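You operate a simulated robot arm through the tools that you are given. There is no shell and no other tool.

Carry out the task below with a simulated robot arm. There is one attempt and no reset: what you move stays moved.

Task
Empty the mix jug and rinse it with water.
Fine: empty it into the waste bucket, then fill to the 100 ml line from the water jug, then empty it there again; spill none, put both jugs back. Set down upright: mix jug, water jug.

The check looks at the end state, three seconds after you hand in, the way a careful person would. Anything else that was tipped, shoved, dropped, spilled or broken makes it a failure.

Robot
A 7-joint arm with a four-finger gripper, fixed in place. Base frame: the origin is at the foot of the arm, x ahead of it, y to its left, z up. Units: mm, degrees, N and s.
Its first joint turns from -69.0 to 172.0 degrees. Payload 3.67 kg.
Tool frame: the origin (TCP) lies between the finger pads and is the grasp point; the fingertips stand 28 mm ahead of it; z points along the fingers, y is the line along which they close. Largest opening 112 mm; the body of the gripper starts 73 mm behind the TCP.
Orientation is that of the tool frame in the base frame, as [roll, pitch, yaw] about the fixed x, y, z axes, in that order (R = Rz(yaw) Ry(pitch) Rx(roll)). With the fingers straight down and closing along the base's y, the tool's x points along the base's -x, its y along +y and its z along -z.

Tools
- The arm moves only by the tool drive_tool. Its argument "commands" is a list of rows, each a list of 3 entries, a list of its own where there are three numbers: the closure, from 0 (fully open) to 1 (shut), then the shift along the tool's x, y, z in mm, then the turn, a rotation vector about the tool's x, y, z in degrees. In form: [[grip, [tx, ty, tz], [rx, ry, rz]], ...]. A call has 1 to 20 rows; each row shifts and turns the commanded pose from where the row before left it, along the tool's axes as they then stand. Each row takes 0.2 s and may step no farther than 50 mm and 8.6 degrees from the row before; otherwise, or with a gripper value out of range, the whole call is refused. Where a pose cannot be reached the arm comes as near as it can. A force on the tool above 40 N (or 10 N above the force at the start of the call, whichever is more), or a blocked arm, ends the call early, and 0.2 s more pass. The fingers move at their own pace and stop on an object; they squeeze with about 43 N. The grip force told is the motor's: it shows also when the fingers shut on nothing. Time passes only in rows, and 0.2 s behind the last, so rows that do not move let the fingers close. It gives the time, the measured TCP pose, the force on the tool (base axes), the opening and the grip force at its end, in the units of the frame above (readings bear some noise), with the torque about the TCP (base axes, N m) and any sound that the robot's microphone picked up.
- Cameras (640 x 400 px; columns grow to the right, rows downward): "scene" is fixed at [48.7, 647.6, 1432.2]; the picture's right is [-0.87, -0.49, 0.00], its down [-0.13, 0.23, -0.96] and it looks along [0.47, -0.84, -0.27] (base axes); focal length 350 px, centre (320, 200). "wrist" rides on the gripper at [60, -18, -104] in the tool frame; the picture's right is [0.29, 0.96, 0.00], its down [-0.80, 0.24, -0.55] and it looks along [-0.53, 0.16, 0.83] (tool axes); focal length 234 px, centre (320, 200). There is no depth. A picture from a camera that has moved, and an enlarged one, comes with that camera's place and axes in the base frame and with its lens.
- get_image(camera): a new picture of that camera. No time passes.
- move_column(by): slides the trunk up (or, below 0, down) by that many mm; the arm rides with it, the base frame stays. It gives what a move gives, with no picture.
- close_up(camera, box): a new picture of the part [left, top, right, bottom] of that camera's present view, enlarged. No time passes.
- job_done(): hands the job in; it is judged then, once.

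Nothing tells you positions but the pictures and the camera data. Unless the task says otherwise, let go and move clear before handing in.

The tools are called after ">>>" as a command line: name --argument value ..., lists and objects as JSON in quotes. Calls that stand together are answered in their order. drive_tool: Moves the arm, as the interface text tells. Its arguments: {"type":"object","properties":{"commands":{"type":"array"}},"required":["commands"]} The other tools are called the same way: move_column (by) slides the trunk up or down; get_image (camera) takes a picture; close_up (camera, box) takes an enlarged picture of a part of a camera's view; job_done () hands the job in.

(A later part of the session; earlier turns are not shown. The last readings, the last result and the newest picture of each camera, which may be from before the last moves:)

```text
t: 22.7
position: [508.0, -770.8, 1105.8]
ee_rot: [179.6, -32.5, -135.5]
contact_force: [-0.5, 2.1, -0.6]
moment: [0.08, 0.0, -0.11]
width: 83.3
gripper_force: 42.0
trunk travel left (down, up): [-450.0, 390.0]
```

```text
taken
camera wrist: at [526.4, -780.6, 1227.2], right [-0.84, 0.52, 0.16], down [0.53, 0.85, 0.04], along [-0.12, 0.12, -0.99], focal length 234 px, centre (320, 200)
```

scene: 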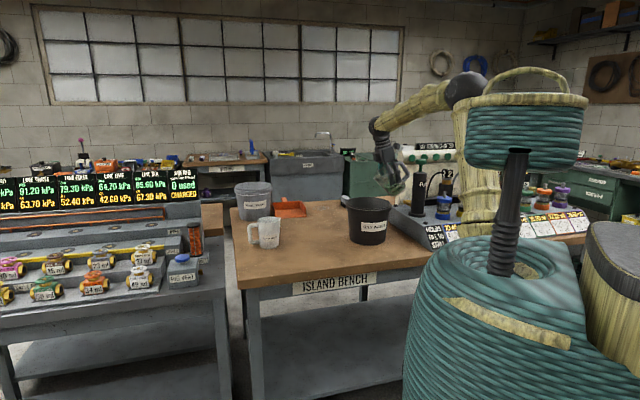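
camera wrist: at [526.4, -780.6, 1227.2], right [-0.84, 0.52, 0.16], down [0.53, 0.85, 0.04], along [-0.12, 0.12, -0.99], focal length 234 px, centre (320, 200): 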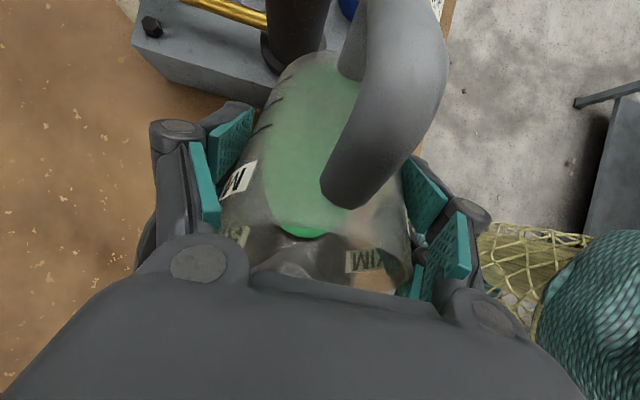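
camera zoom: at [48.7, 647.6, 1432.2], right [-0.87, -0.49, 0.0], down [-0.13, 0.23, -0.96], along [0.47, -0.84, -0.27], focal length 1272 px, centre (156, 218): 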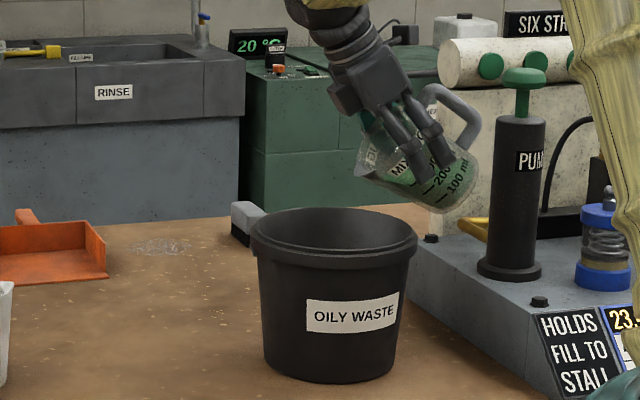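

The liquid is nearly at the lip, which is right over the bucket. I continue tilting slowly about the lip.

>>> drive_tool --commands '[[0.4, [0.7, 0, -2.3], [0, 2, 0]], [0.4, [0.7, 0, -2.3], [0, 2, 0]], [0.4, [0.7, 0, -2.3], [0, 2, 0]], [0.4, [0.7, 0, -2.3], [0, 2, 0]], [0.4, [0.7, 0, -2.3], [0, 2, 0]], [0.4, [0.7, 0, -2.3], [0, 2, 0]]]'

>>> close_up --camera "scene" --box '[310, 140, 420, 250]'

>>> get_image --camera "wrist"

```text
t: 24.1
position: [512.2, -767.6, 1119.7]
ee_rot: [179.5, -44.5, -135.2]
contact_force: [0.7, 1.4, -1.4]
moment: [-0.03, -0.15, 0.1]
width: 83.7
gripper_force: 42.7
trunk travel left (down, up): [-450.0, 390.0]
```

```text
3.64 times, centred on (365, 195) of scene
camera zoom: at [48.7, 647.6, 1432.2], right [-0.87, -0.49, 0.0], down [-0.13, 0.23, -0.96], along [0.47, -0.84, -0.27], focal length 1272 px, centre (156, 218)
```

zoom: 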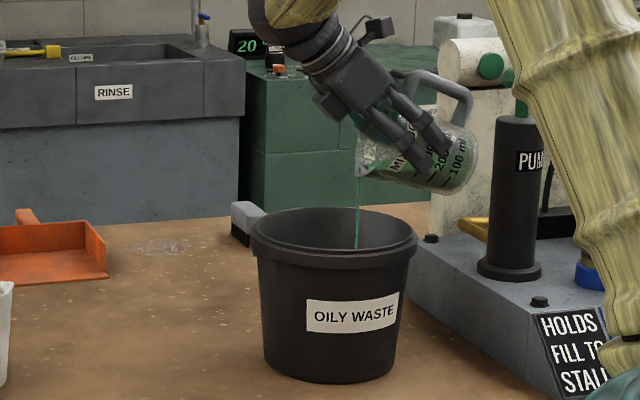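

```text
taken
camera wrist: at [548.0, -759.3, 1236.5], right [-0.81, 0.54, 0.21], down [0.52, 0.84, -0.16], along [-0.26, -0.02, -0.96], focal length 234 px, centre (320, 200)
```

wrist: 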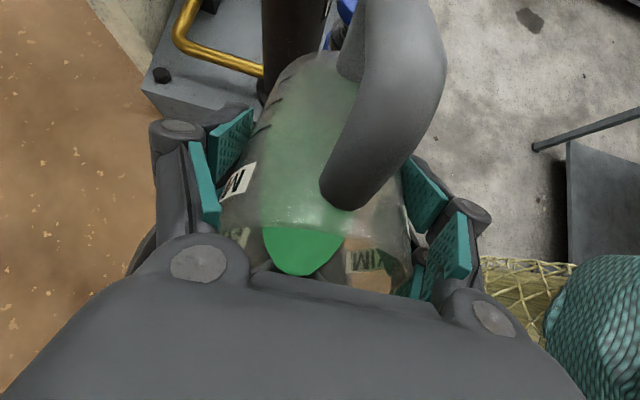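

A clean green stream is falling into the bucket. I keep tilting at the same slow pace.

>>> drive_tool --commands '[[0.4, [0.7, 0, -2.3], [0, 2, 0]], [0.4, [0.7, 0, -2.3], [0, 2, 0]], [0.4, [0.7, 0, -2.3], [0, 2, 0]], [0.4, [0.7, 0, -2.3], [0, 2, 0]], [0.4, [0.7, 0, -2.3], [0, 2, 0]], [0.4, [0.7, 0, -2.3], [0, 2, 0]], [0.4, [0.7, 0, -2.3], [0, 2, 0]], [0.4, [0.7, 0, -2.3], [0, 2, 0]], [0.4, [0.7, 0, -2.3], [0, 2, 0]], [0.4, [0.7, 0, -2.3], [0, 2, 0]]]'

>>> close_up --camera "scene" --box '[310, 140, 420, 250]'

>>> get_image --camera "wrist"

```text
t: 26.3
position: [522.2, -758.4, 1138.7]
ee_rot: [179.0, -64.6, -134.9]
contact_force: [-0.1, -1.5, -1.0]
moment: [0.02, -0.01, -0.01]
width: 83.8
gripper_force: 42.9
trunk travel left (down, up): [-450.0, 390.0]
```

```text
3.64 times, centred on (365, 195) of scene
camera zoom: at [48.7, 647.6, 1432.2], right [-0.87, -0.49, 0.0], down [-0.13, 0.23, -0.96], along [0.47, -0.84, -0.27], focal length 1272 px, centre (156, 218)
```

zoom: 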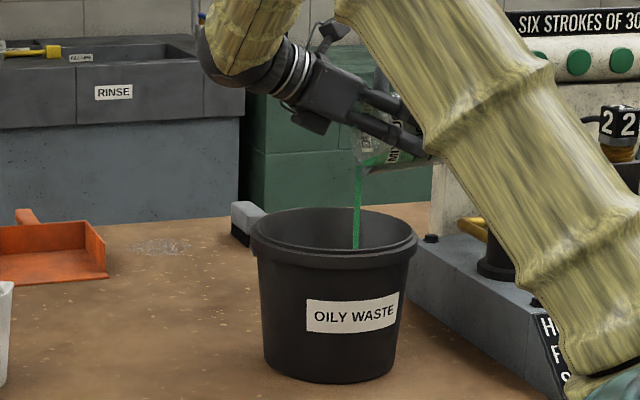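

```text
taken
camera wrist: at [585.0, -723.0, 1238.8], right [-0.76, 0.6, 0.27], down [0.43, 0.76, -0.48], along [-0.49, -0.25, -0.84], focal length 234 px, centre (320, 200)
```

wrist: 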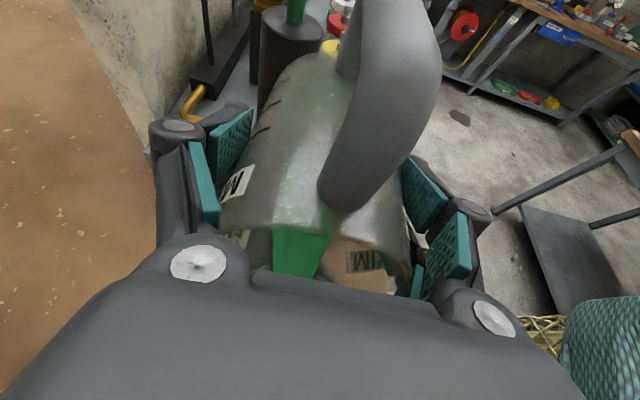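

Pouring continues well at 89° tilt. I check the full scene for where the arm links are before tilting further.

>>> get_image --camera "scene"

>>> drive_tool --commands '[[0.4, [0, 0, 0], [0, 0, 0]], [0.4, [0, 0, 0], [0, 0, 0]], [0.4, [0, 0, 0], [0, 0, 0]]]'

>>> get_image --camera "wrist"

```text
taken
```

scene: 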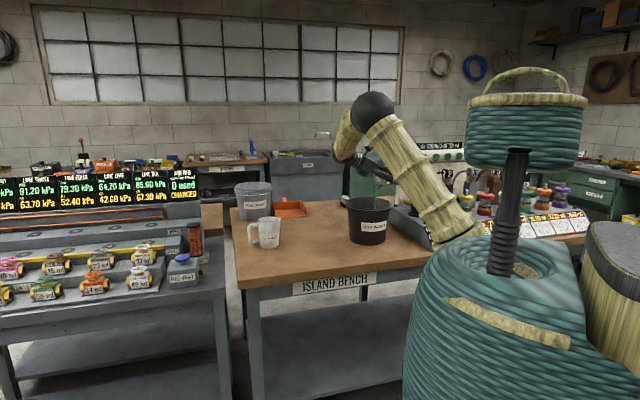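

```text
t: 27.1
position: [522.9, -757.6, 1138.8]
ee_rot: [178.9, -64.5, -134.7]
contact_force: [-0.5, -0.2, -0.9]
moment: [0.06, -0.04, 0.02]
width: 84.1
gripper_force: 42.9
trunk travel left (down, up): [-450.0, 390.0]
```

```text
taken
camera wrist: at [584.8, -723.0, 1239.0], right [-0.76, 0.6, 0.27], down [0.43, 0.76, -0.48], along [-0.49, -0.25, -0.84], focal length 234 px, centre (320, 200)
```

wrist: 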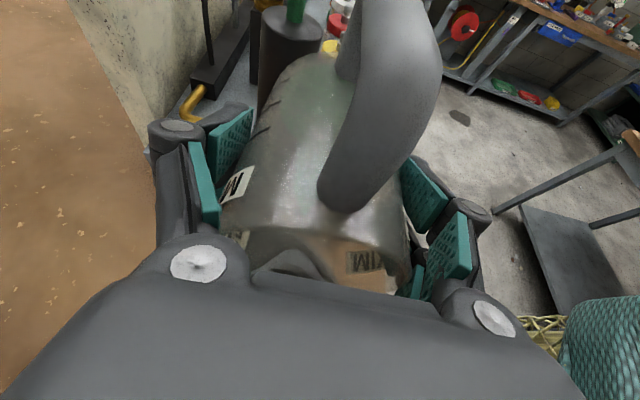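

The jug looks empty now. I tilt another 12° and hold to let the last drops out.

>>> drive_tool --commands '[[0.4, [0.7, 0, -2.3], [0, 2, 0]], [0.4, [0.7, 0, -2.3], [0, 2, 0]], [0.4, [0.7, 0, -2.3], [0, 2, 0]], [0.4, [0.7, 0, -2.3], [0, 2, 0]], [0.4, [0.7, 0, -2.3], [0, 2, 0]], [0.4, [0.7, 0, -2.3], [0, 2, 0]], [0.4, [0, 0, 0], [0, 0, 0]], [0.4, [0, 0, 0], [0, 0, 0]], [0.4, [0, 0, 0], [0, 0, 0]], [0.4, [0, 0, 0], [0, 0, 0]]]'

>>> get_image --camera "scene"

>>> get_image --camera "wrist"

>>> close_up --camera "scene" --box '[310, 140, 420, 250]'

```text
t: 29.3
position: [530.8, -748.9, 1147.4]
ee_rot: [178.2, -76.5, -133.9]
contact_force: [0.1, -0.2, -1.1]
moment: [0.02, 0.0, 0.0]
width: 84.2
gripper_force: 42.6
trunk travel left (down, up): [-450.0, 390.0]
```

```text
taken
```

scene: 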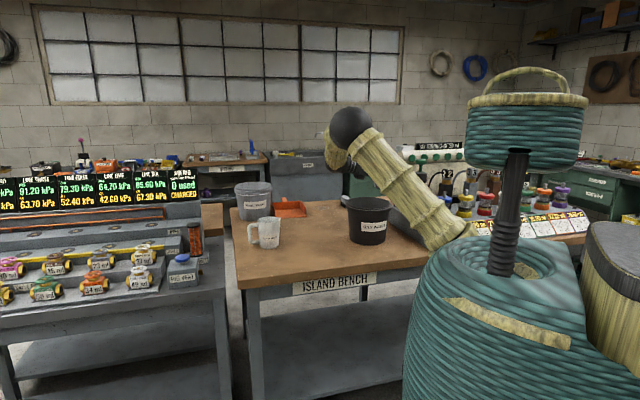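

```text
taken
camera wrist: at [606.7, -701.2, 1231.5], right [-0.72, 0.64, 0.29], down [0.35, 0.68, -0.64], along [-0.61, -0.36, -0.71], focal length 234 px, centre (320, 200)
```

wrist: 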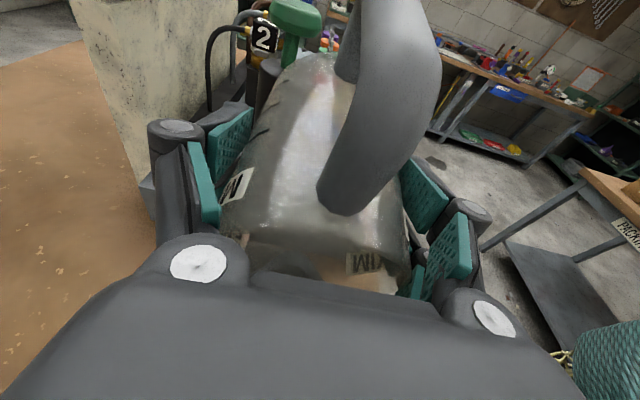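

```text
3.64 times, centred on (365, 195) of scene
camera zoom: at [48.7, 647.6, 1432.2], right [-0.87, -0.49, 0.0], down [-0.13, 0.23, -0.96], along [0.47, -0.84, -0.27], focal length 1272 px, centre (156, 218)
```

zoom: 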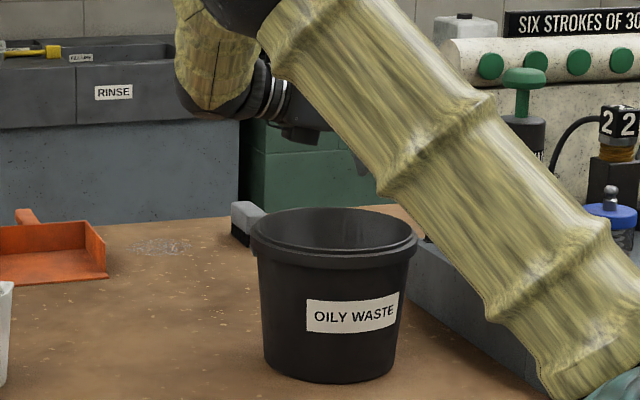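

The jug is empty and nothing dripped outside. Now I reverse: tilt back about the lip to 57°, over the bucket.

>>> drive_tool --commands '[[0.4, [-1.66, 0, 4.55], [0, -4, 0]], [0.4, [-1.66, 0, 4.55], [0, -4, 0]], [0.4, [-1.66, 0, 4.55], [0, -4, 0]], [0.4, [-1.66, 0, 4.55], [0, -4, 0]], [0.4, [-1.66, 0, 4.55], [0, -4, 0]], [0.4, [-1.66, 0, 4.55], [0, -4, 0]], [0.4, [-1.66, 0, 4.55], [0, -4, 0]], [0.4, [-1.66, 0, 4.55], [0, -4, 0]], [0.4, [-1.66, 0, 4.55], [0, -4, 0]], [0.4, [-1.66, 0, 4.55], [0, -4, 0]], [0.4, [-1.66, 0, 4.55], [0, -4, 0]], [0.4, [0, 0, 0], [0, 0, 0]]]'

>>> close_up --camera "scene" --box '[310, 140, 420, 250]'

>>> get_image --camera "wrist"

```text
t: 31.9
position: [509.1, -770.1, 1106.9]
ee_rot: [179.6, -32.5, -135.4]
contact_force: [-0.2, 0.6, -1.9]
moment: [0.0, 0.0, 0.02]
width: 84.1
gripper_force: 43.4
trunk travel left (down, up): [-450.0, 390.0]
```

```text
3.64 times, centred on (365, 195) of scene
camera zoom: at [48.7, 647.6, 1432.2], right [-0.87, -0.49, 0.0], down [-0.13, 0.23, -0.96], along [0.47, -0.84, -0.27], focal length 1272 px, centre (156, 218)
```

zoom: 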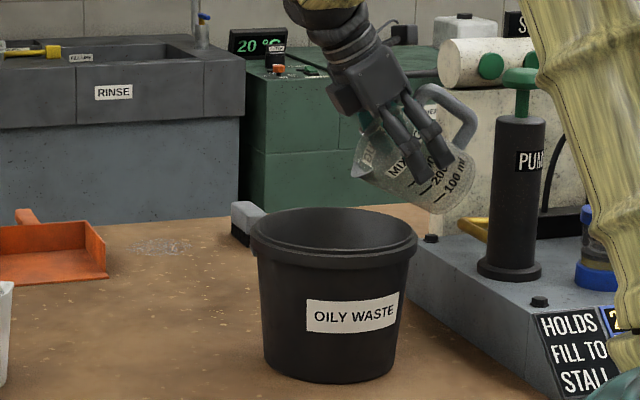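

```text
taken
camera wrist: at [527.6, -779.9, 1227.1], right [-0.84, 0.51, 0.16], down [0.53, 0.85, 0.04], along [-0.12, 0.12, -0.99], focal length 234 px, centre (320, 200)
```

wrist: 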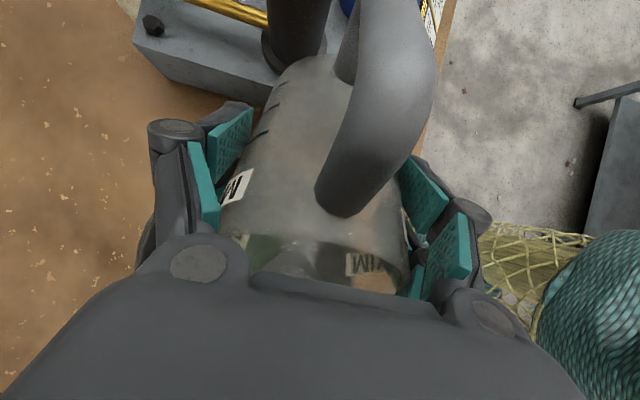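

The jug is visibly empty. I retrace the path: untilt to 40° while rising, then carry it back over its original spot.

>>> drive_tool --commands '[[0.4, [1.7, 0, -2.45], [0, -3.4, 0]], [0.4, [1.7, 0, -2.45], [0, -3.4, 0]], [0.4, [1.7, 0, -2.45], [0, -3.4, 0]], [0.4, [1.7, 0, -2.45], [0, -3.4, 0]], [0.4, [1.7, 0, -2.45], [0, -3.4, 0]], [0.4, [0, -10, 0], [0, 0, 0]], [0.4, [-14.1, 2.9, -3.9], [0, 0, 0]], [0.4, [-28.2, 5.85, -7.8], [0, 0, 0]], [0.4, [-28.2, 5.85, -7.8], [0, 0, 0]], [0.4, [-28.2, 5.85, -7.8], [0, 0, 0]], [0.4, [-28.2, 5.85, -7.8], [0, 0, 0]], [0.4, [-28.2, 5.85, -7.8], [0, 0, 0]], [0.4, [-28.2, 5.85, -7.8], [0, 0, 0]], [0.4, [-28.2, 5.85, -7.8], [0, 0, 0]], [0.4, [-28.2, 5.85, -7.8], [0, 0, 0]], [0.4, [-28.2, 5.85, -7.8], [0, 0, 0]], [0.4, [-28.2, 5.85, -7.8], [0, 0, 0]], [0.4, [-28.2, 5.85, -7.8], [0, 0, 0]], [0.4, [-14.1, 2.9, -3.9], [0, 0, 0]], [0.4, [0, 0, 0], [0, 0, 0]]]'

>>> drive_tool --commands '[[0.4, [0, 0, 0], [0, -4, 0]], [0.4, [0, 0, 0], [0, -4, 0]], [0.4, [0, 0, 0], [0, -4, 0]], [0.4, [0, 0, 0], [0, -4, 0]], [0.4, [0, 0, 0], [0, -4, 0]], [0.4, [0, 0, 0], [0, -4, 0]], [0.4, [0, 0, 0], [0, -4, 0]], [0.4, [0, 0, 0], [0, -4, 0]], [0.4, [0, 0, 0], [0, -4, 0]], [0.4, [0, 0, 0], [0, -4, 0]], [0.4, [0, 0, 0], [0, 0, 0]]]'

>>> close_up --camera "scene" --box '[290, 140, 360, 210]'

>>> get_image --camera "scene"

```text
t: 36.1
position: [717.6, -484.7, 1121.6]
ee_rot: [179.6, -15.5, -135.6]
contact_force: [0.2, 0.7, 1.0]
moment: [0.03, -0.03, -0.02]
width: 84.9
gripper_force: 43.4
trunk travel left (down, up): [-450.0, 390.0]
```

```text
t: 38.5
position: [717.5, -482.2, 1121.2]
ee_rot: [179.6, 24.4, -135.9]
contact_force: [-0.3, 1.2, -1.7]
moment: [0.02, 0.02, 0.03]
width: 85.1
gripper_force: 43.5
trunk travel left (down, up): [-450.0, 390.0]
```

```text
5.71 times, centred on (325, 175) of scene
camera zoom: at [48.7, 647.6, 1432.2], right [-0.87, -0.49, 0.0], down [-0.13, 0.23, -0.96], along [0.47, -0.84, -0.27], focal length 1999 px, centre (291, 343)
```

zoom: 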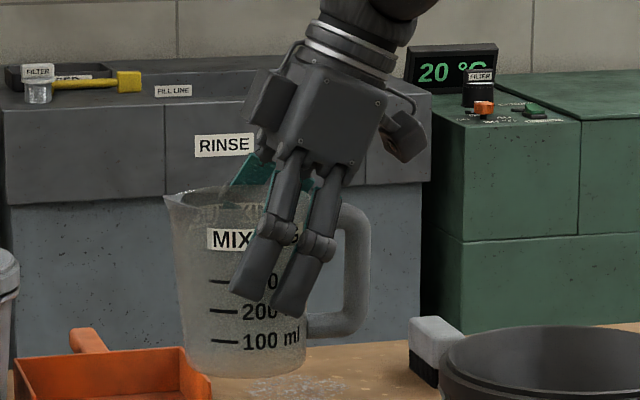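

```text
taken
```

scene: 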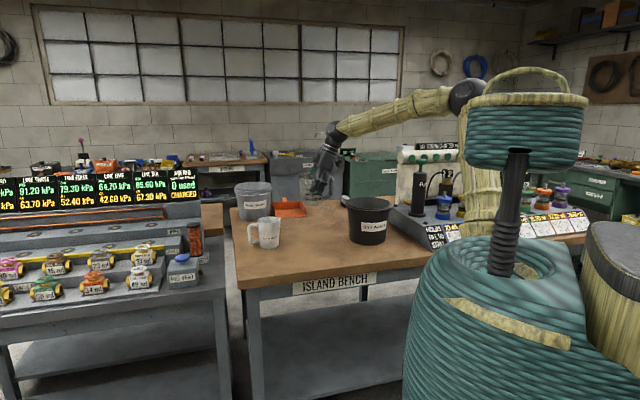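

The empty jug is upright but has shifted about 8 mm toward its spout within the grip. I compensate for that and lower it toward its original spot.

>>> drive_tool --commands '[[0.4, [7.78, 0, 14.7], [0, 0, 0]], [0.4, [7.78, 0, 14.7], [0, 0, 0]], [0.4, [7.78, 0, 14.7], [0, 0, 0]], [0.4, [7.78, 0, 14.7], [0, 0, 0]], [0.4, [7.78, 0, 14.7], [0, 0, 0]], [0.4, [7.78, 0, 14.7], [0, 0, 0]], [0.4, [7.78, 0, 14.7], [0, 0, 0]], [0.4, [7.78, 0, 14.7], [0, 0, 0]], [0.4, [7.78, 0, 14.7], [0, 0, 0]], [0.4, [7.78, 0, 14.7], [0, 0, 0]], [0.4, [7.78, 0, 14.7], [0, 0, 0]], [0.4, [7.78, 0, 14.7], [0, 0, 0]], [0.4, [0, 0, 0], [0, 0, 0]]]'

>>> close_up --camera "scene" --box '[295, 215, 345, 265]'

>>> get_image --camera "wrist"

```text
t: 41.3
position: [707.4, -493.0, 922.0]
ee_rot: [179.6, 24.5, -135.9]
contact_force: [-0.8, -0.4, -0.1]
moment: [-0.01, 0.01, 0.03]
width: 85.3
gripper_force: 43.0
trunk travel left (down, up): [-450.0, 390.0]
```

```text
8.00 times, centred on (320, 240) of scene
camera zoom: at [48.7, 647.6, 1432.2], right [-0.87, -0.49, 0.0], down [-0.13, 0.23, -0.96], along [0.47, -0.84, -0.27], focal length 2799 px, centre (320, -120)
```

zoom: 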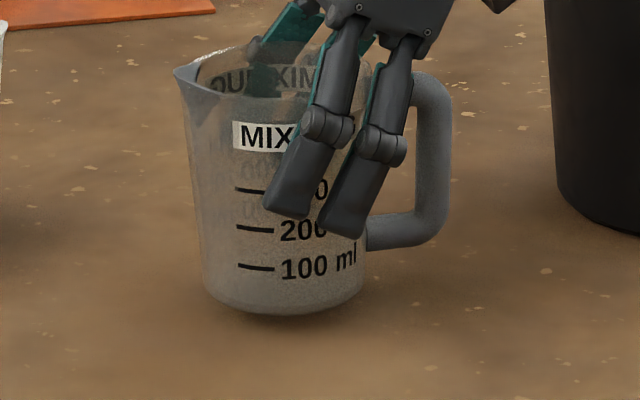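

```text
taken
camera wrist: at [650.5, -572.4, 992.8], right [-0.86, 0.5, -0.11], down [0.19, 0.51, 0.84], along [0.48, 0.7, -0.54], focal length 234 px, centre (320, 200)
```

wrist: 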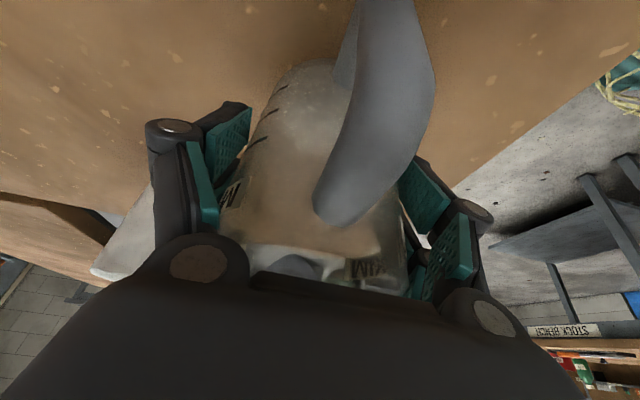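

The jug is about 11 mm above the table and 3.5 mm right of its original spot. I correct and settle it down in small steps.

>>> drive_tool --commands '[[0.4, [-2.7, 0, 1.2], [0, 0, 0]], [0.4, [1.65, 0, 3.65], [0, 0, 0]], [0.4, [0.83, 0, 1.82], [0, 0, 0]], [0.4, [0.83, 0, 1.82], [0, 0, 0]], [0.4, [0, 0, 0], [0, 0, 0]]]'

>>> close_up --camera "scene" --box '[295, 215, 345, 265]'

```text
t: 42.5
position: [709.3, -489.6, 913.1]
ee_rot: [179.5, 24.5, -135.9]
contact_force: [0.8, 0.8, 0.1]
moment: [0.03, 0.02, 0.0]
width: 85.3
gripper_force: 43.4
trunk travel left (down, up): [-450.0, 390.0]
```

```text
8.00 times, centred on (320, 240) of scene
camera zoom: at [48.7, 647.6, 1432.2], right [-0.87, -0.49, 0.0], down [-0.13, 0.23, -0.96], along [0.47, -0.84, -0.27], focal length 2799 px, centre (320, -120)
```

zoom: 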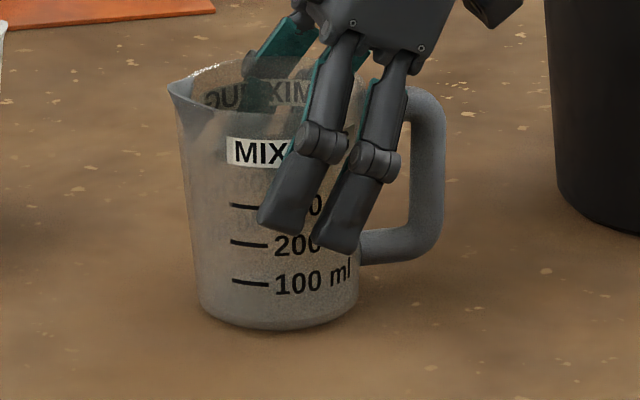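

Nearly there, about 4 mm more. I step down by 1 mm at a time.

>>> drive_tool --commands '[[0.4, [0.42, 0, 0.91], [0, 0, 0]], [0.4, [0.42, 0, 0.91], [0, 0, 0]], [0.4, [0.42, 0, 0.91], [0, 0, 0]], [0.4, [0, 0, 0], [0, 0, 0]]]'

>>> close_up --camera "scene" --box '[295, 215, 345, 265]'

```text
t: 43.5
position: [709.3, -488.8, 911.6]
ee_rot: [179.4, 24.5, -135.9]
contact_force: [-0.7, -0.1, -2.0]
moment: [0.04, 0.02, 0.01]
width: 85.4
gripper_force: 42.8
trunk travel left (down, up): [-450.0, 390.0]
```

```text
8.00 times, centred on (320, 240) of scene
camera zoom: at [48.7, 647.6, 1432.2], right [-0.87, -0.49, 0.0], down [-0.13, 0.23, -0.96], along [0.47, -0.84, -0.27], focal length 2799 px, centre (320, -120)
```

zoom: 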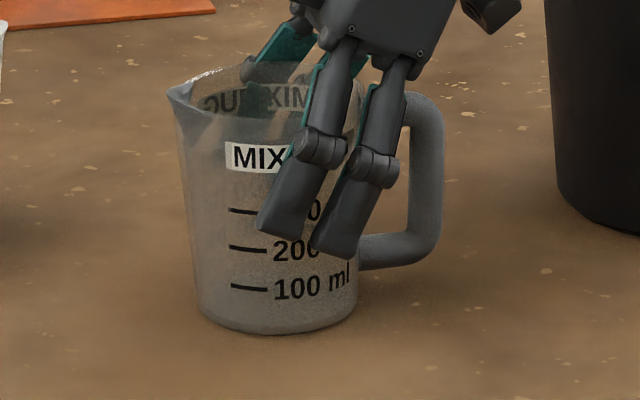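

>>> drive_tool --commands '[[0.4, [0.42, 0, 0.91], [0, 0, 0]], [0.4, [0, 0, 0], [0, 0, 0]]]'

>>> drive_tool --commands '[[0.4, [0.42, 0, 0.91], [0, 0, 0]], [0.4, [0, 0, 0], [0, 0, 0]]]'

>>> drive_tool --commands '[[0.4, [0.42, 0, 0.91], [0, 0, 0]], [0.4, [0, 0, 0], [0, 0, 0]]]'

>>> close_up --camera "scene" --box '[295, 215, 345, 265]'

```text
t: 44.1
position: [709.9, -490.0, 909.9]
ee_rot: [179.7, 24.5, -135.9]
contact_force: [-1.0, 0.3, 3.9]
moment: [0.14, -0.11, 0.11]
width: 85.2
gripper_force: 42.9
trunk travel left (down, up): [-450.0, 390.0]
```

```text
t: 44.7
position: [708.6, -489.2, 911.2]
ee_rot: [179.7, 24.5, -135.9]
contact_force: [-1.2, 0.9, 8.5]
moment: [0.5, -0.14, 0.25]
width: 85.1
gripper_force: 43.5
trunk travel left (down, up): [-450.0, 390.0]
```

```text
t: 45.3
position: [708.9, -488.3, 909.4]
ee_rot: [179.6, 24.6, -135.9]
contact_force: [-1.6, 0.4, 13.1]
moment: [0.36, -0.47, -0.03]
width: 85.1
gripper_force: 42.7
trunk travel left (down, up): [-450.0, 390.0]
```

```text
8.00 times, centred on (320, 240) of scene
camera zoom: at [48.7, 647.6, 1432.2], right [-0.87, -0.49, 0.0], down [-0.13, 0.23, -0.96], along [0.47, -0.84, -0.27], focal length 2799 px, centre (320, -120)
```

zoom: 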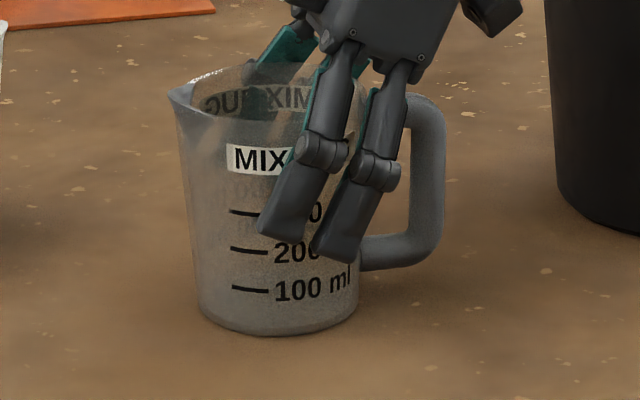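

The jug is on the table (13 N contact). I relieve that load by 2 mm and then open.

>>> drive_tool --commands '[[0.4, [-0.84, 0, -1.82], [0, 0, 0]], [0.4, [0, 0, 0], [0, 0, 0]], [0.2, [0, 0, 0], [0, 0, 0]], [0.1, [0, 0, 0], [0, 0, 0]], [0, [0, 0, 0], [0, 0, 0]], [0, [0, 0, 0], [0, 0, 0]], [0, [0, 0, 0], [0, 0, 0]]]'

>>> close_up --camera "scene" --box '[295, 215, 345, 265]'

>>> get_image --camera "wrist"

```text
t: 46.9
position: [709.6, -488.6, 909.8]
ee_rot: [179.5, 24.4, -135.9]
contact_force: [0.0, 0.5, -0.4]
moment: [0.0, 0.0, -0.01]
width: 112.0
gripper_force: 0.1
trunk travel left (down, up): [-450.0, 390.0]
```

```text
8.00 times, centred on (320, 240) of scene
camera zoom: at [48.7, 647.6, 1432.2], right [-0.87, -0.49, 0.0], down [-0.13, 0.23, -0.96], along [0.47, -0.84, -0.27], focal length 2799 px, centre (320, -120)
```

zoom: 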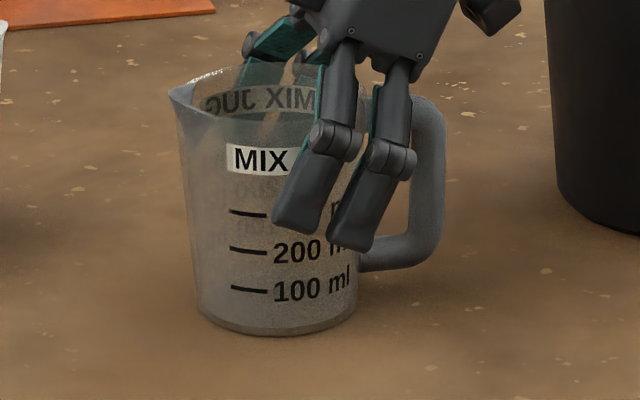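

```text
taken
camera wrist: at [653.3, -570.0, 981.0], right [-0.86, 0.5, -0.11], down [0.19, 0.51, 0.84], along [0.48, 0.7, -0.54], focal length 234 px, centre (320, 200)
```

wrist: 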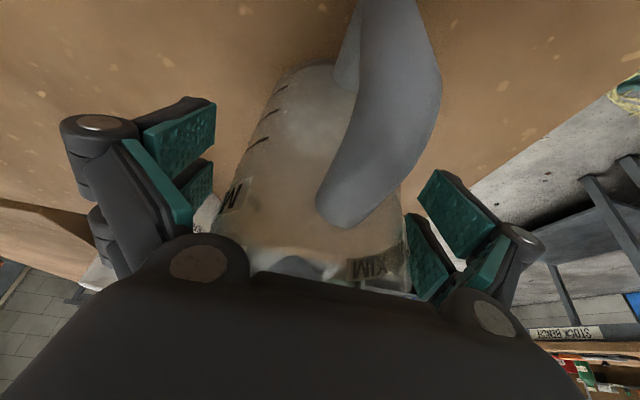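

The jug stands free and upright at its place. I retreat along the tool axis.

>>> drive_tool --commands '[[0, [0, 0, -20], [0, 0, 0]], [0, [0, 0, -30], [0, 0, 0]], [0, [0, 0, -40], [0, 0, 0]], [0, [0, 0, -40], [0, 0, 0]], [0, [0, 0, -40], [0, 0, 0]], [0, [0, 0, -40], [0, 0, 0]], [0, [0, 0, 0], [0, 0, 0]]]'

>>> close_up --camera "scene" --box '[235, 195, 345, 265]'

>>> close_up --camera "scene" --box '[295, 215, 345, 265]'

>>> get_image --camera "wrist"

```text
t: 48.5
position: [649.1, -553.0, 1101.7]
ee_rot: [179.6, 24.6, -135.9]
contact_force: [0.2, -0.7, 1.1]
moment: [0.07, 0.0, -0.01]
width: 112.2
gripper_force: 0.1
trunk travel left (down, up): [-450.0, 390.0]
```

```text
5.71 times, centred on (290, 230) of scene
camera zoom: at [48.7, 647.6, 1432.2], right [-0.87, -0.49, 0.0], down [-0.13, 0.23, -0.96], along [0.47, -0.84, -0.27], focal length 1999 px, centre (491, 29)
```

zoom: 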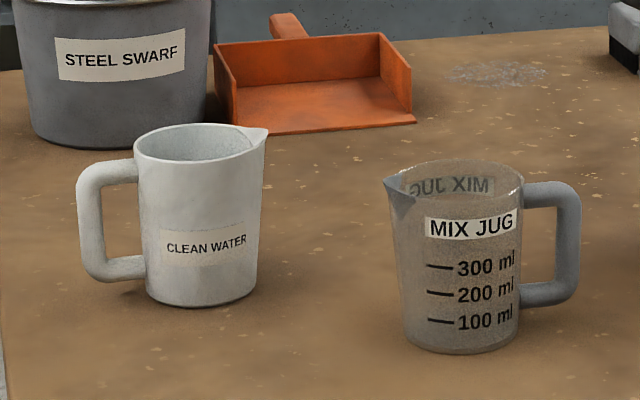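

```text
8.00 times, centred on (320, 240) of scene
camera zoom: at [48.7, 647.6, 1432.2], right [-0.87, -0.49, 0.0], down [-0.13, 0.23, -0.96], along [0.47, -0.84, -0.27], focal length 2799 px, centre (320, -120)
```

zoom: 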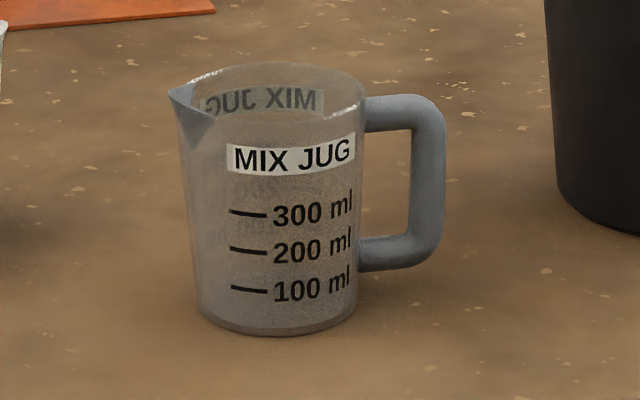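

```text
taken
camera wrist: at [592.3, -633.0, 1172.6], right [-0.86, 0.5, -0.11], down [0.19, 0.51, 0.84], along [0.48, 0.7, -0.54], focal length 234 px, centre (320, 200)
```

wrist: 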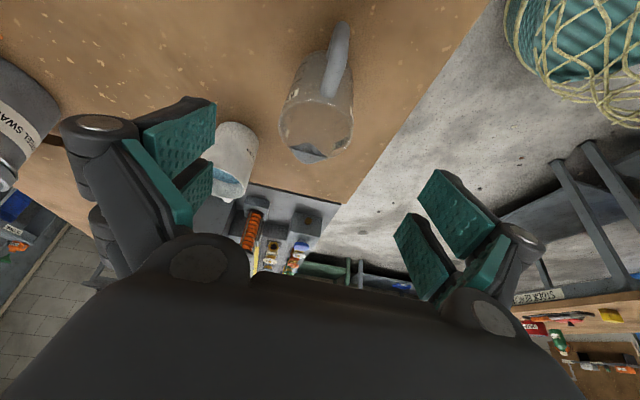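

The mix jug is empty and back within a couple of mm of where it was. For the water jug (farther out, spout toward the robot), I want the fingers on its body with the camera on the far side; I straighten the tool and begin turning it about its axis to see whether the wrist allows that.

>>> drive_tool --commands '[[0, [0, 0, 0], [0, 8.2, 0]], [0, [0, 0, 0], [0, 8.2, 0]], [0, [0, 0, 0], [0, 8.2, 0]], [0, [0, 0, 0], [0, 0, 8.5]], [0, [0, 0, 0], [0, 0, 8.5]], [0, [0, 0, 0], [0, 0, 8.5]], [0, [0, 0, 0], [0, 0, 8.5]], [0, [0, 0, 0], [0, 0, 8.5]], [0, [0, 0, 0], [0, 0, 8.5]], [0, [0, 0, 0], [0, 0, 8.5]], [0, [0, 0, 0], [0, 0, 8.5]], [0, [0, 0, 0], [0, 0, 8.5]], [0, [0, 0, 0], [0, 0, 8.5]], [0, [0, 0, 0], [0, 0, 0]]]'

>>> drive_tool --commands '[[0, [0, 0, 0], [0, 0, 8.5]], [0, [0, 0, 0], [0, 0, 8.5]], [0, [0, 0, 0], [0, 0, 8.5]], [0, [0, 0, 0], [0, 0, 8.5]], [0, [0, 0, 0], [0, 0, 8.5]], [0, [0, 0, 0], [0, 0, 8.5]], [0, [0, 0, 0], [0, 0, 8.5]], [0, [0, 0, 0], [0, 0, 8.5]], [0, [0, 0, 0], [0, 0, 0]]]'

>>> get_image --camera "scene"

>>> get_image --camera "wrist"

```text
t: 51.5
position: [648.2, -550.9, 1101.0]
ee_rot: [-179.9, -0.3, 139.1]
contact_force: [0.5, -0.7, -0.2]
moment: [0.03, -0.03, 0.01]
width: 112.2
gripper_force: 0.1
trunk travel left (down, up): [-450.0, 390.0]
```

```text
t: 53.5
position: [648.5, -552.0, 1102.2]
ee_rot: [-179.5, -0.1, 71.2]
contact_force: [-0.5, -0.2, 0.3]
moment: [-0.01, 0.02, 0.01]
width: 112.0
gripper_force: 0.0
trunk travel left (down, up): [-450.0, 390.0]
```

```text
taken
```

scene: 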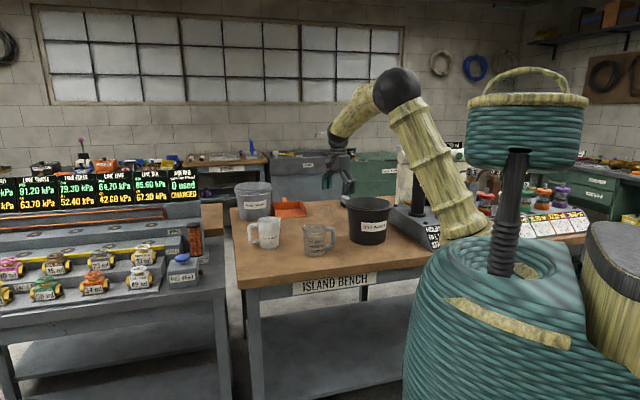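

```text
taken
camera wrist: at [651.7, -488.2, 1206.7], right [1.0, -0.04, -0.01], down [-0.03, -0.83, 0.55], along [-0.03, -0.55, -0.83], focal length 234 px, centre (320, 200)
```

wrist: 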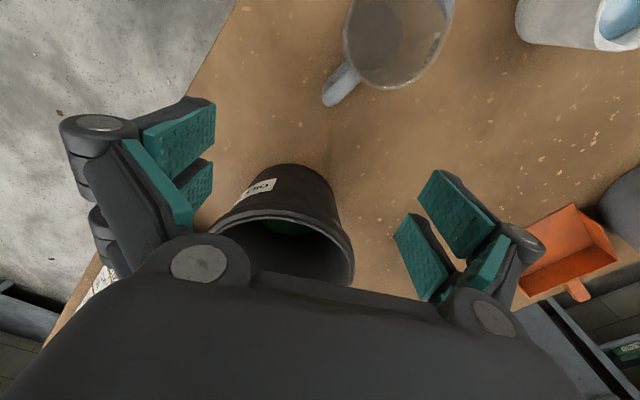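

The wrist turned freely by 150°. Now I test how far out this vertical pose can reach, staying high above the water jug.

>>> drive_tool --commands '[[0, [24.6, 32.5, 0], [0, 0, 0]], [0, [24.6, 32.5, 0], [0, 0, 0]], [0, [24.6, 32.5, 0], [0, 0, 0]], [0, [24.6, 32.5, 0], [0, 0, 0]], [0, [24.6, 32.5, 0], [0, 0, 0]], [0, [24.6, 32.5, 0], [0, 0, 0]], [0, [24.6, 32.5, 0], [0, 0, 0]], [0, [0, 0, 0], [0, 0, 0]]]'

>>> get_image --camera "scene"

>>> get_image --camera "wrist"

```text
t: 55.3
position: [917.0, -462.1, 1104.3]
ee_rot: [-179.7, 0.0, 71.2]
contact_force: [0.6, -0.2, 0.8]
moment: [0.0, -0.02, 0.01]
width: 112.3
gripper_force: 0.0
trunk travel left (down, up): [-450.0, 390.0]
```

```text
taken
```

scene: 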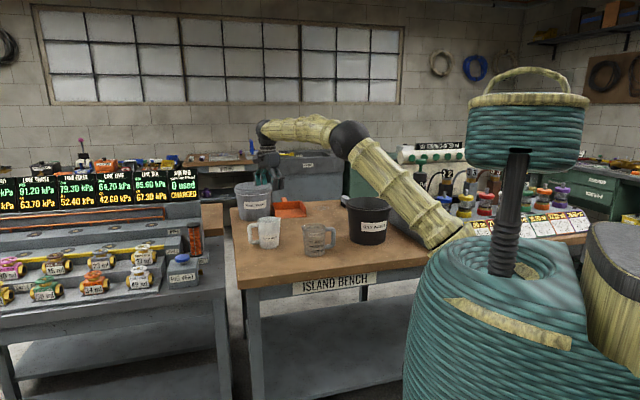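

```text
taken
camera wrist: at [920.5, -399.6, 1209.3], right [1.0, -0.03, -0.01], down [-0.03, -0.83, 0.55], along [-0.02, -0.55, -0.83], focal length 234 px, centre (320, 200)
```

wrist: 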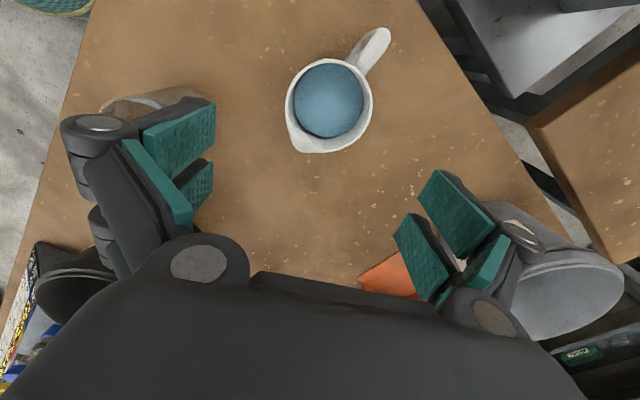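

Even with the tool vertical I can reach over the water jug, which simplifies things. I zoom in to locate it precisely.

>>> close_up --camera "wrist" --box '[250, 10, 410, 170]'

>>> close_up --camera "scene" --box '[240, 205, 300, 255]'

```text
2.50 times, centred on (330, 90) of wrist
camera zoom: at [920.5, -399.6, 1209.3], right [1.0, -0.03, -0.01], down [-0.03, -0.83, 0.55], along [-0.02, -0.55, -0.83], focal length 585 px, centre (295, 475)
```

zoom: 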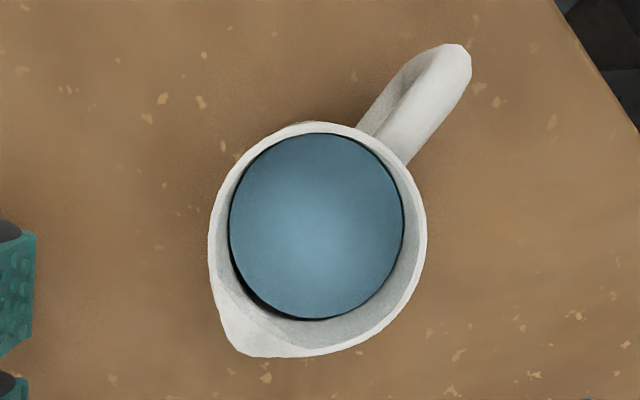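

```text
8.00 times, centred on (270, 230) of scene
camera zoom: at [48.7, 647.6, 1432.2], right [-0.87, -0.49, 0.0], down [-0.13, 0.23, -0.96], along [0.47, -0.84, -0.27], focal length 2799 px, centre (720, -40)
```

zoom: 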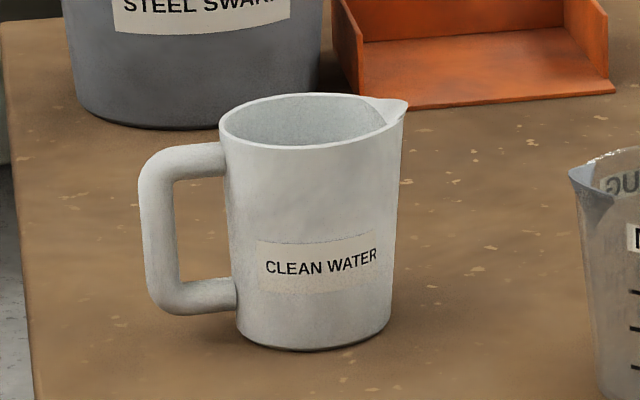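

Water stands about 35 mm below the rim (roughly 370 ml), and the jug axis runs at azimuth 50°. I turn another 21° so the fingers close across that axis, centre over the jug and descend partway.

>>> drive_tool --commands '[[0, [0, 0, 0], [0, 0, 7.07]], [0, [0, 0, 0], [0, 0, 7.07]], [0, [0, 0, 0], [0, 0, 7.07]], [0, [14.7, 2, 0], [0, 0, 0]], [0, [0, 0, 32], [0, 0, 0]], [0, [0, 0, 32], [0, 0, 0]], [0, [0, 0, 0], [0, 0, 0]]]'

>>> get_image --camera "wrist"

>>> close_up --camera "wrist" --box '[230, 20, 430, 220]'

>>> get_image --camera "scene"

```text
t: 56.9
position: [931.2, -448.8, 1035.9]
ee_rot: [-179.6, 0.0, 50.1]
contact_force: [0.1, 0.3, 0.0]
moment: [-0.02, -0.01, 0.03]
width: 112.1
gripper_force: 0.0
trunk travel left (down, up): [-450.0, 390.0]
```

```text
taken
camera wrist: at [957.4, -391.4, 1141.7], right [0.92, -0.39, -0.01], down [-0.32, -0.77, 0.55], along [-0.22, -0.51, -0.83], focal length 234 px, centre (320, 200)
```

wrist: 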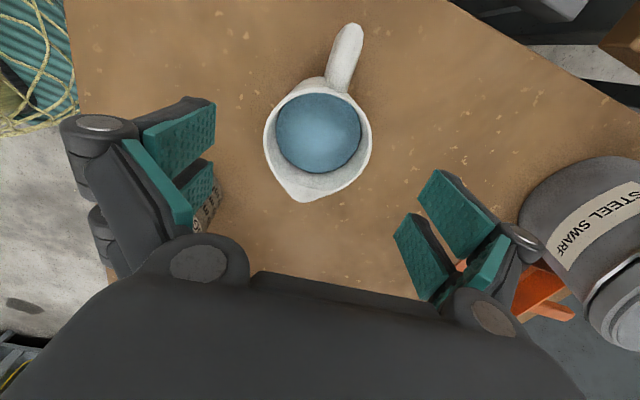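

```text
2.00 times, centred on (330, 120) of wrist
camera zoom: at [957.4, -391.4, 1141.7], right [0.92, -0.39, -0.01], down [-0.32, -0.77, 0.55], along [-0.22, -0.51, -0.83], focal length 468 px, centre (300, 360)
```

zoom: 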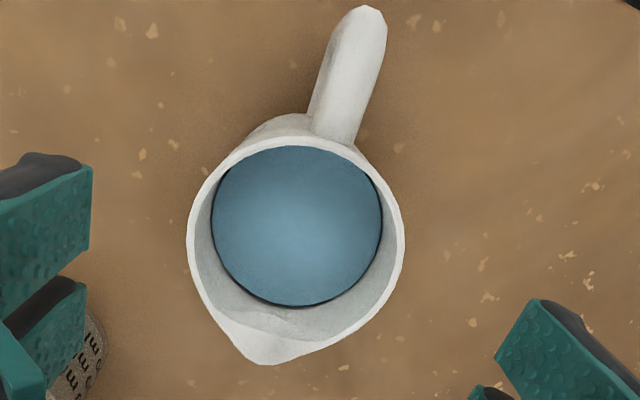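

```text
taken
```

scene: 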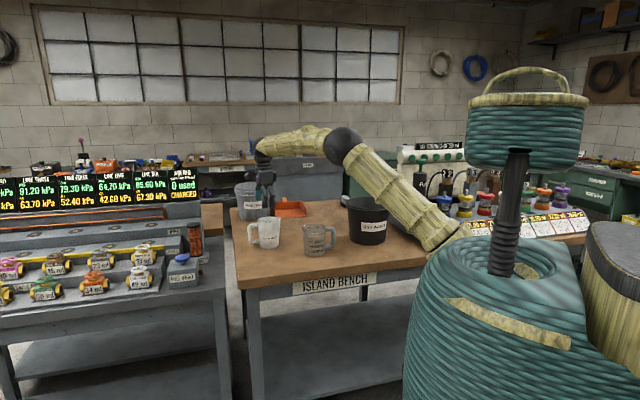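

The jug centre is within 0.2 mm laterally and about 6 mm toward the spout from the tool axis. I correct that and descend to just above the rim for a last look.

>>> drive_tool --commands '[[0, [-6, 0, 0], [0, 0, 0]], [0, [0, 0, 25], [0, 0, 0]], [0, [0, 0, 25], [0, 0, 0]], [0, [0, 0, 0], [0, 0, 0]]]'

>>> get_image --camera "wrist"

>>> close_up --camera "scene" --box '[230, 175, 300, 255]'

```text
t: 57.9
position: [924.6, -455.1, 984.4]
ee_rot: [-179.6, 0.1, 50.1]
contact_force: [0.3, -1.2, -0.5]
moment: [0.03, 0.01, -0.01]
width: 111.8
gripper_force: 0.0
trunk travel left (down, up): [-450.0, 390.0]
```

```text
taken
camera wrist: at [950.9, -397.3, 1090.6], right [0.92, -0.39, -0.01], down [-0.32, -0.77, 0.55], along [-0.22, -0.51, -0.83], focal length 234 px, centre (320, 200)
```

wrist: 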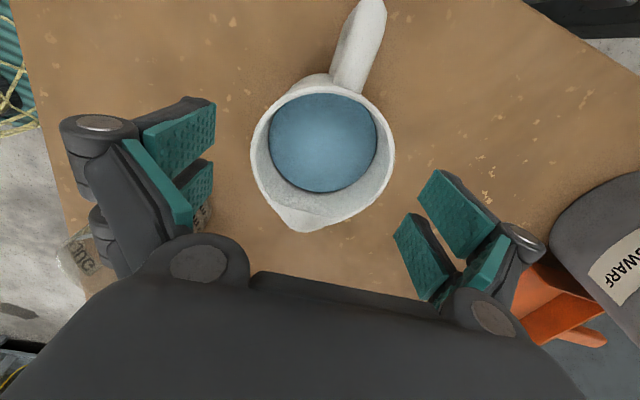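

```text
5.00 times, centred on (265, 215) of scene
camera zoom: at [48.7, 647.6, 1432.2], right [-0.87, -0.49, 0.0], down [-0.13, 0.23, -0.96], along [0.47, -0.84, -0.27], focal length 1749 px, centre (595, 125)
```

zoom: 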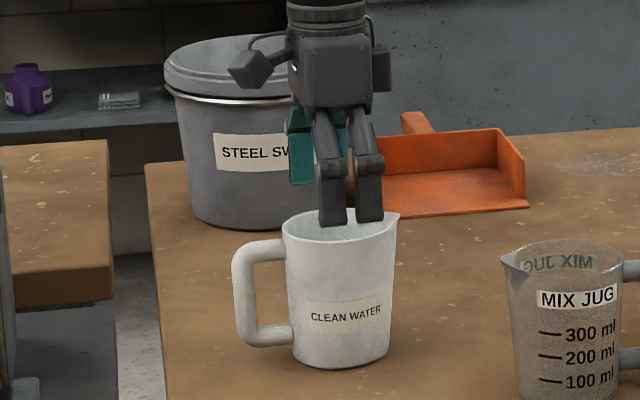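

The wrist view shows the jug centred, while the scene view hints it is some 10 mm toward the spout side. I measure again at this closer range.

>>> close_up --camera "wrist" --box '[220, 40, 420, 240]'

>>> close_up --camera "scene" --box '[245, 190, 295, 240]'

```text
2.00 times, centred on (320, 140) of wrist
camera zoom: at [950.9, -397.3, 1090.6], right [0.92, -0.39, -0.01], down [-0.32, -0.77, 0.55], along [-0.22, -0.51, -0.83], focal length 468 px, centre (320, 320)
```

zoom: 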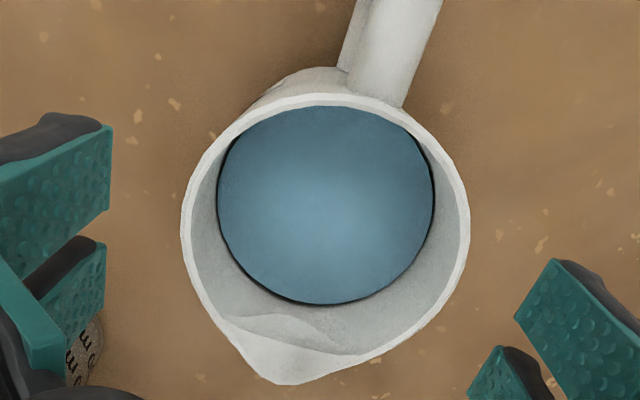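

```text
8.00 times, centred on (270, 215) of scene
camera zoom: at [48.7, 647.6, 1432.2], right [-0.87, -0.49, 0.0], down [-0.13, 0.23, -0.96], along [0.47, -0.84, -0.27], focal length 2799 px, centre (720, 80)
```

zoom: 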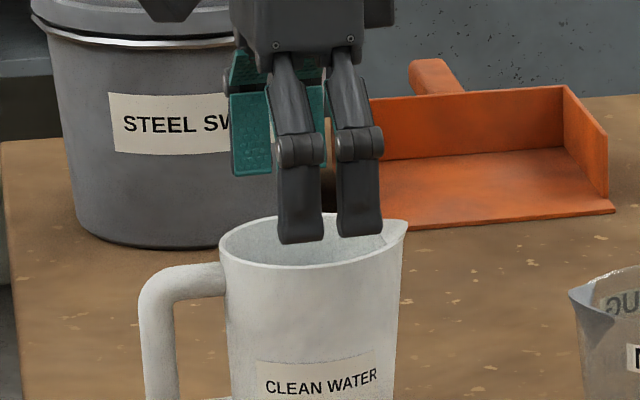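

Allowing for perspective, both views agree: the jug centre is about 2.5 mm toward the spout. I nudge and descend around it to the grasp depth.

>>> drive_tool --commands '[[0, [-2.5, 1.3, 0], [0, 0, 0]], [0, [0, 0, 22], [0, 0, 0]], [0, [0, 0, 22], [0, 0, 0]], [0, [0, 0, 22], [0, 0, 0]], [0, [0, 0, 20], [0, 0, 0]], [0, [0, 0, 0], [0, 0, 0]]]'

>>> get_image --camera "wrist"

>>> close_up --camera "scene" --box '[240, 200, 300, 260]'

```text
t: 59.3
position: [925.1, -458.1, 899.8]
ee_rot: [-179.6, 0.2, 50.2]
contact_force: [-0.9, 0.3, 4.7]
moment: [0.02, 0.04, 0.0]
width: 112.2
gripper_force: 0.1
trunk travel left (down, up): [-450.0, 390.0]
```

```text
taken
camera wrist: at [950.0, -399.8, 1005.1], right [0.92, -0.39, -0.01], down [-0.32, -0.77, 0.55], along [-0.22, -0.51, -0.83], focal length 234 px, centre (320, 200)
```

wrist: 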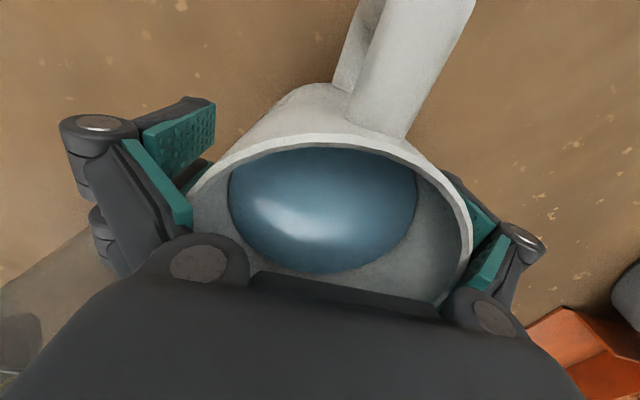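

```text
6.67 times, centred on (270, 230) of scene
camera zoom: at [48.7, 647.6, 1432.2], right [-0.87, -0.49, 0.0], down [-0.13, 0.23, -0.96], along [0.47, -0.84, -0.27], focal length 2332 px, centre (653, 0)
```

zoom: 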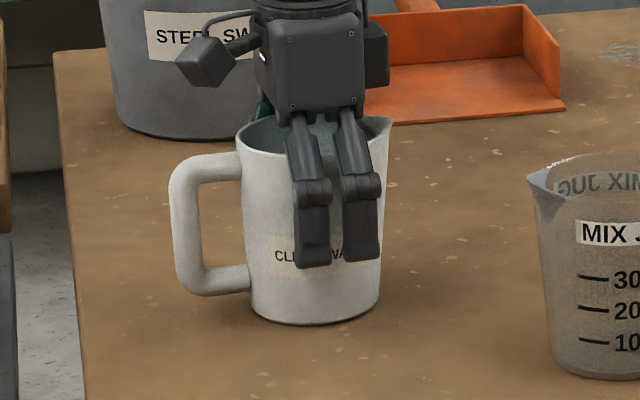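

Everything looks centred, but the force reading shows 4.7 N upward. I hold still to see whether that is noise or contact.

>>> drive_tool --commands '[[0, [0, 0, 0], [0, 0, 0]], [0, [0, 0, 0], [0, 0, 0]]]'

>>> close_up --camera "scene" --box '[250, 195, 290, 235]'

>>> close_up --camera "wrist" --box '[150, 80, 550, 330]'

```text
t: 59.9
position: [923.8, -457.3, 899.4]
ee_rot: [-179.6, 0.1, 50.1]
contact_force: [0.0, 1.8, 4.9]
moment: [-0.02, 0.03, 0.02]
width: 112.1
gripper_force: 0.0
trunk travel left (down, up): [-450.0, 390.0]
```

```text
10.00 times, centred on (270, 215) of scene
camera zoom: at [48.7, 647.6, 1432.2], right [-0.87, -0.49, 0.0], down [-0.13, 0.23, -0.96], along [0.47, -0.84, -0.27], focal length 3498 px, centre (820, 50)
```

zoom: 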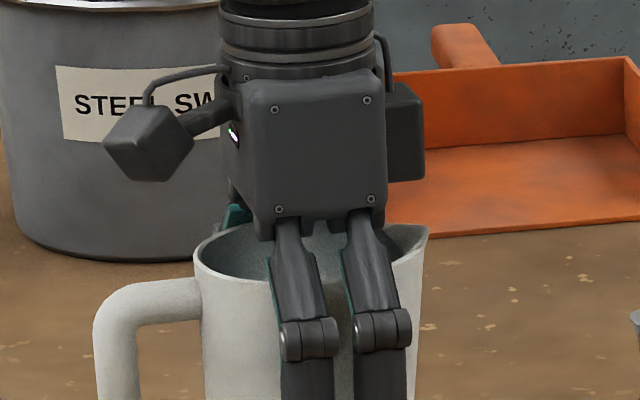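

```text
1.60 times, centred on (350, 205) of wrist
camera zoom: at [950.0, -399.8, 1005.1], right [0.92, -0.39, -0.01], down [-0.32, -0.77, 0.55], along [-0.22, -0.51, -0.83], focal length 375 px, centre (272, 192)
```

zoom: 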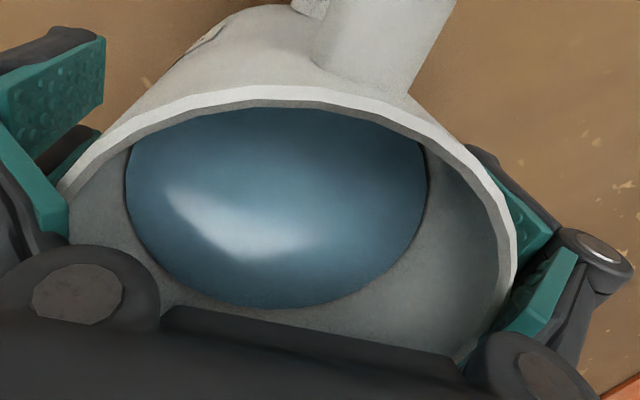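

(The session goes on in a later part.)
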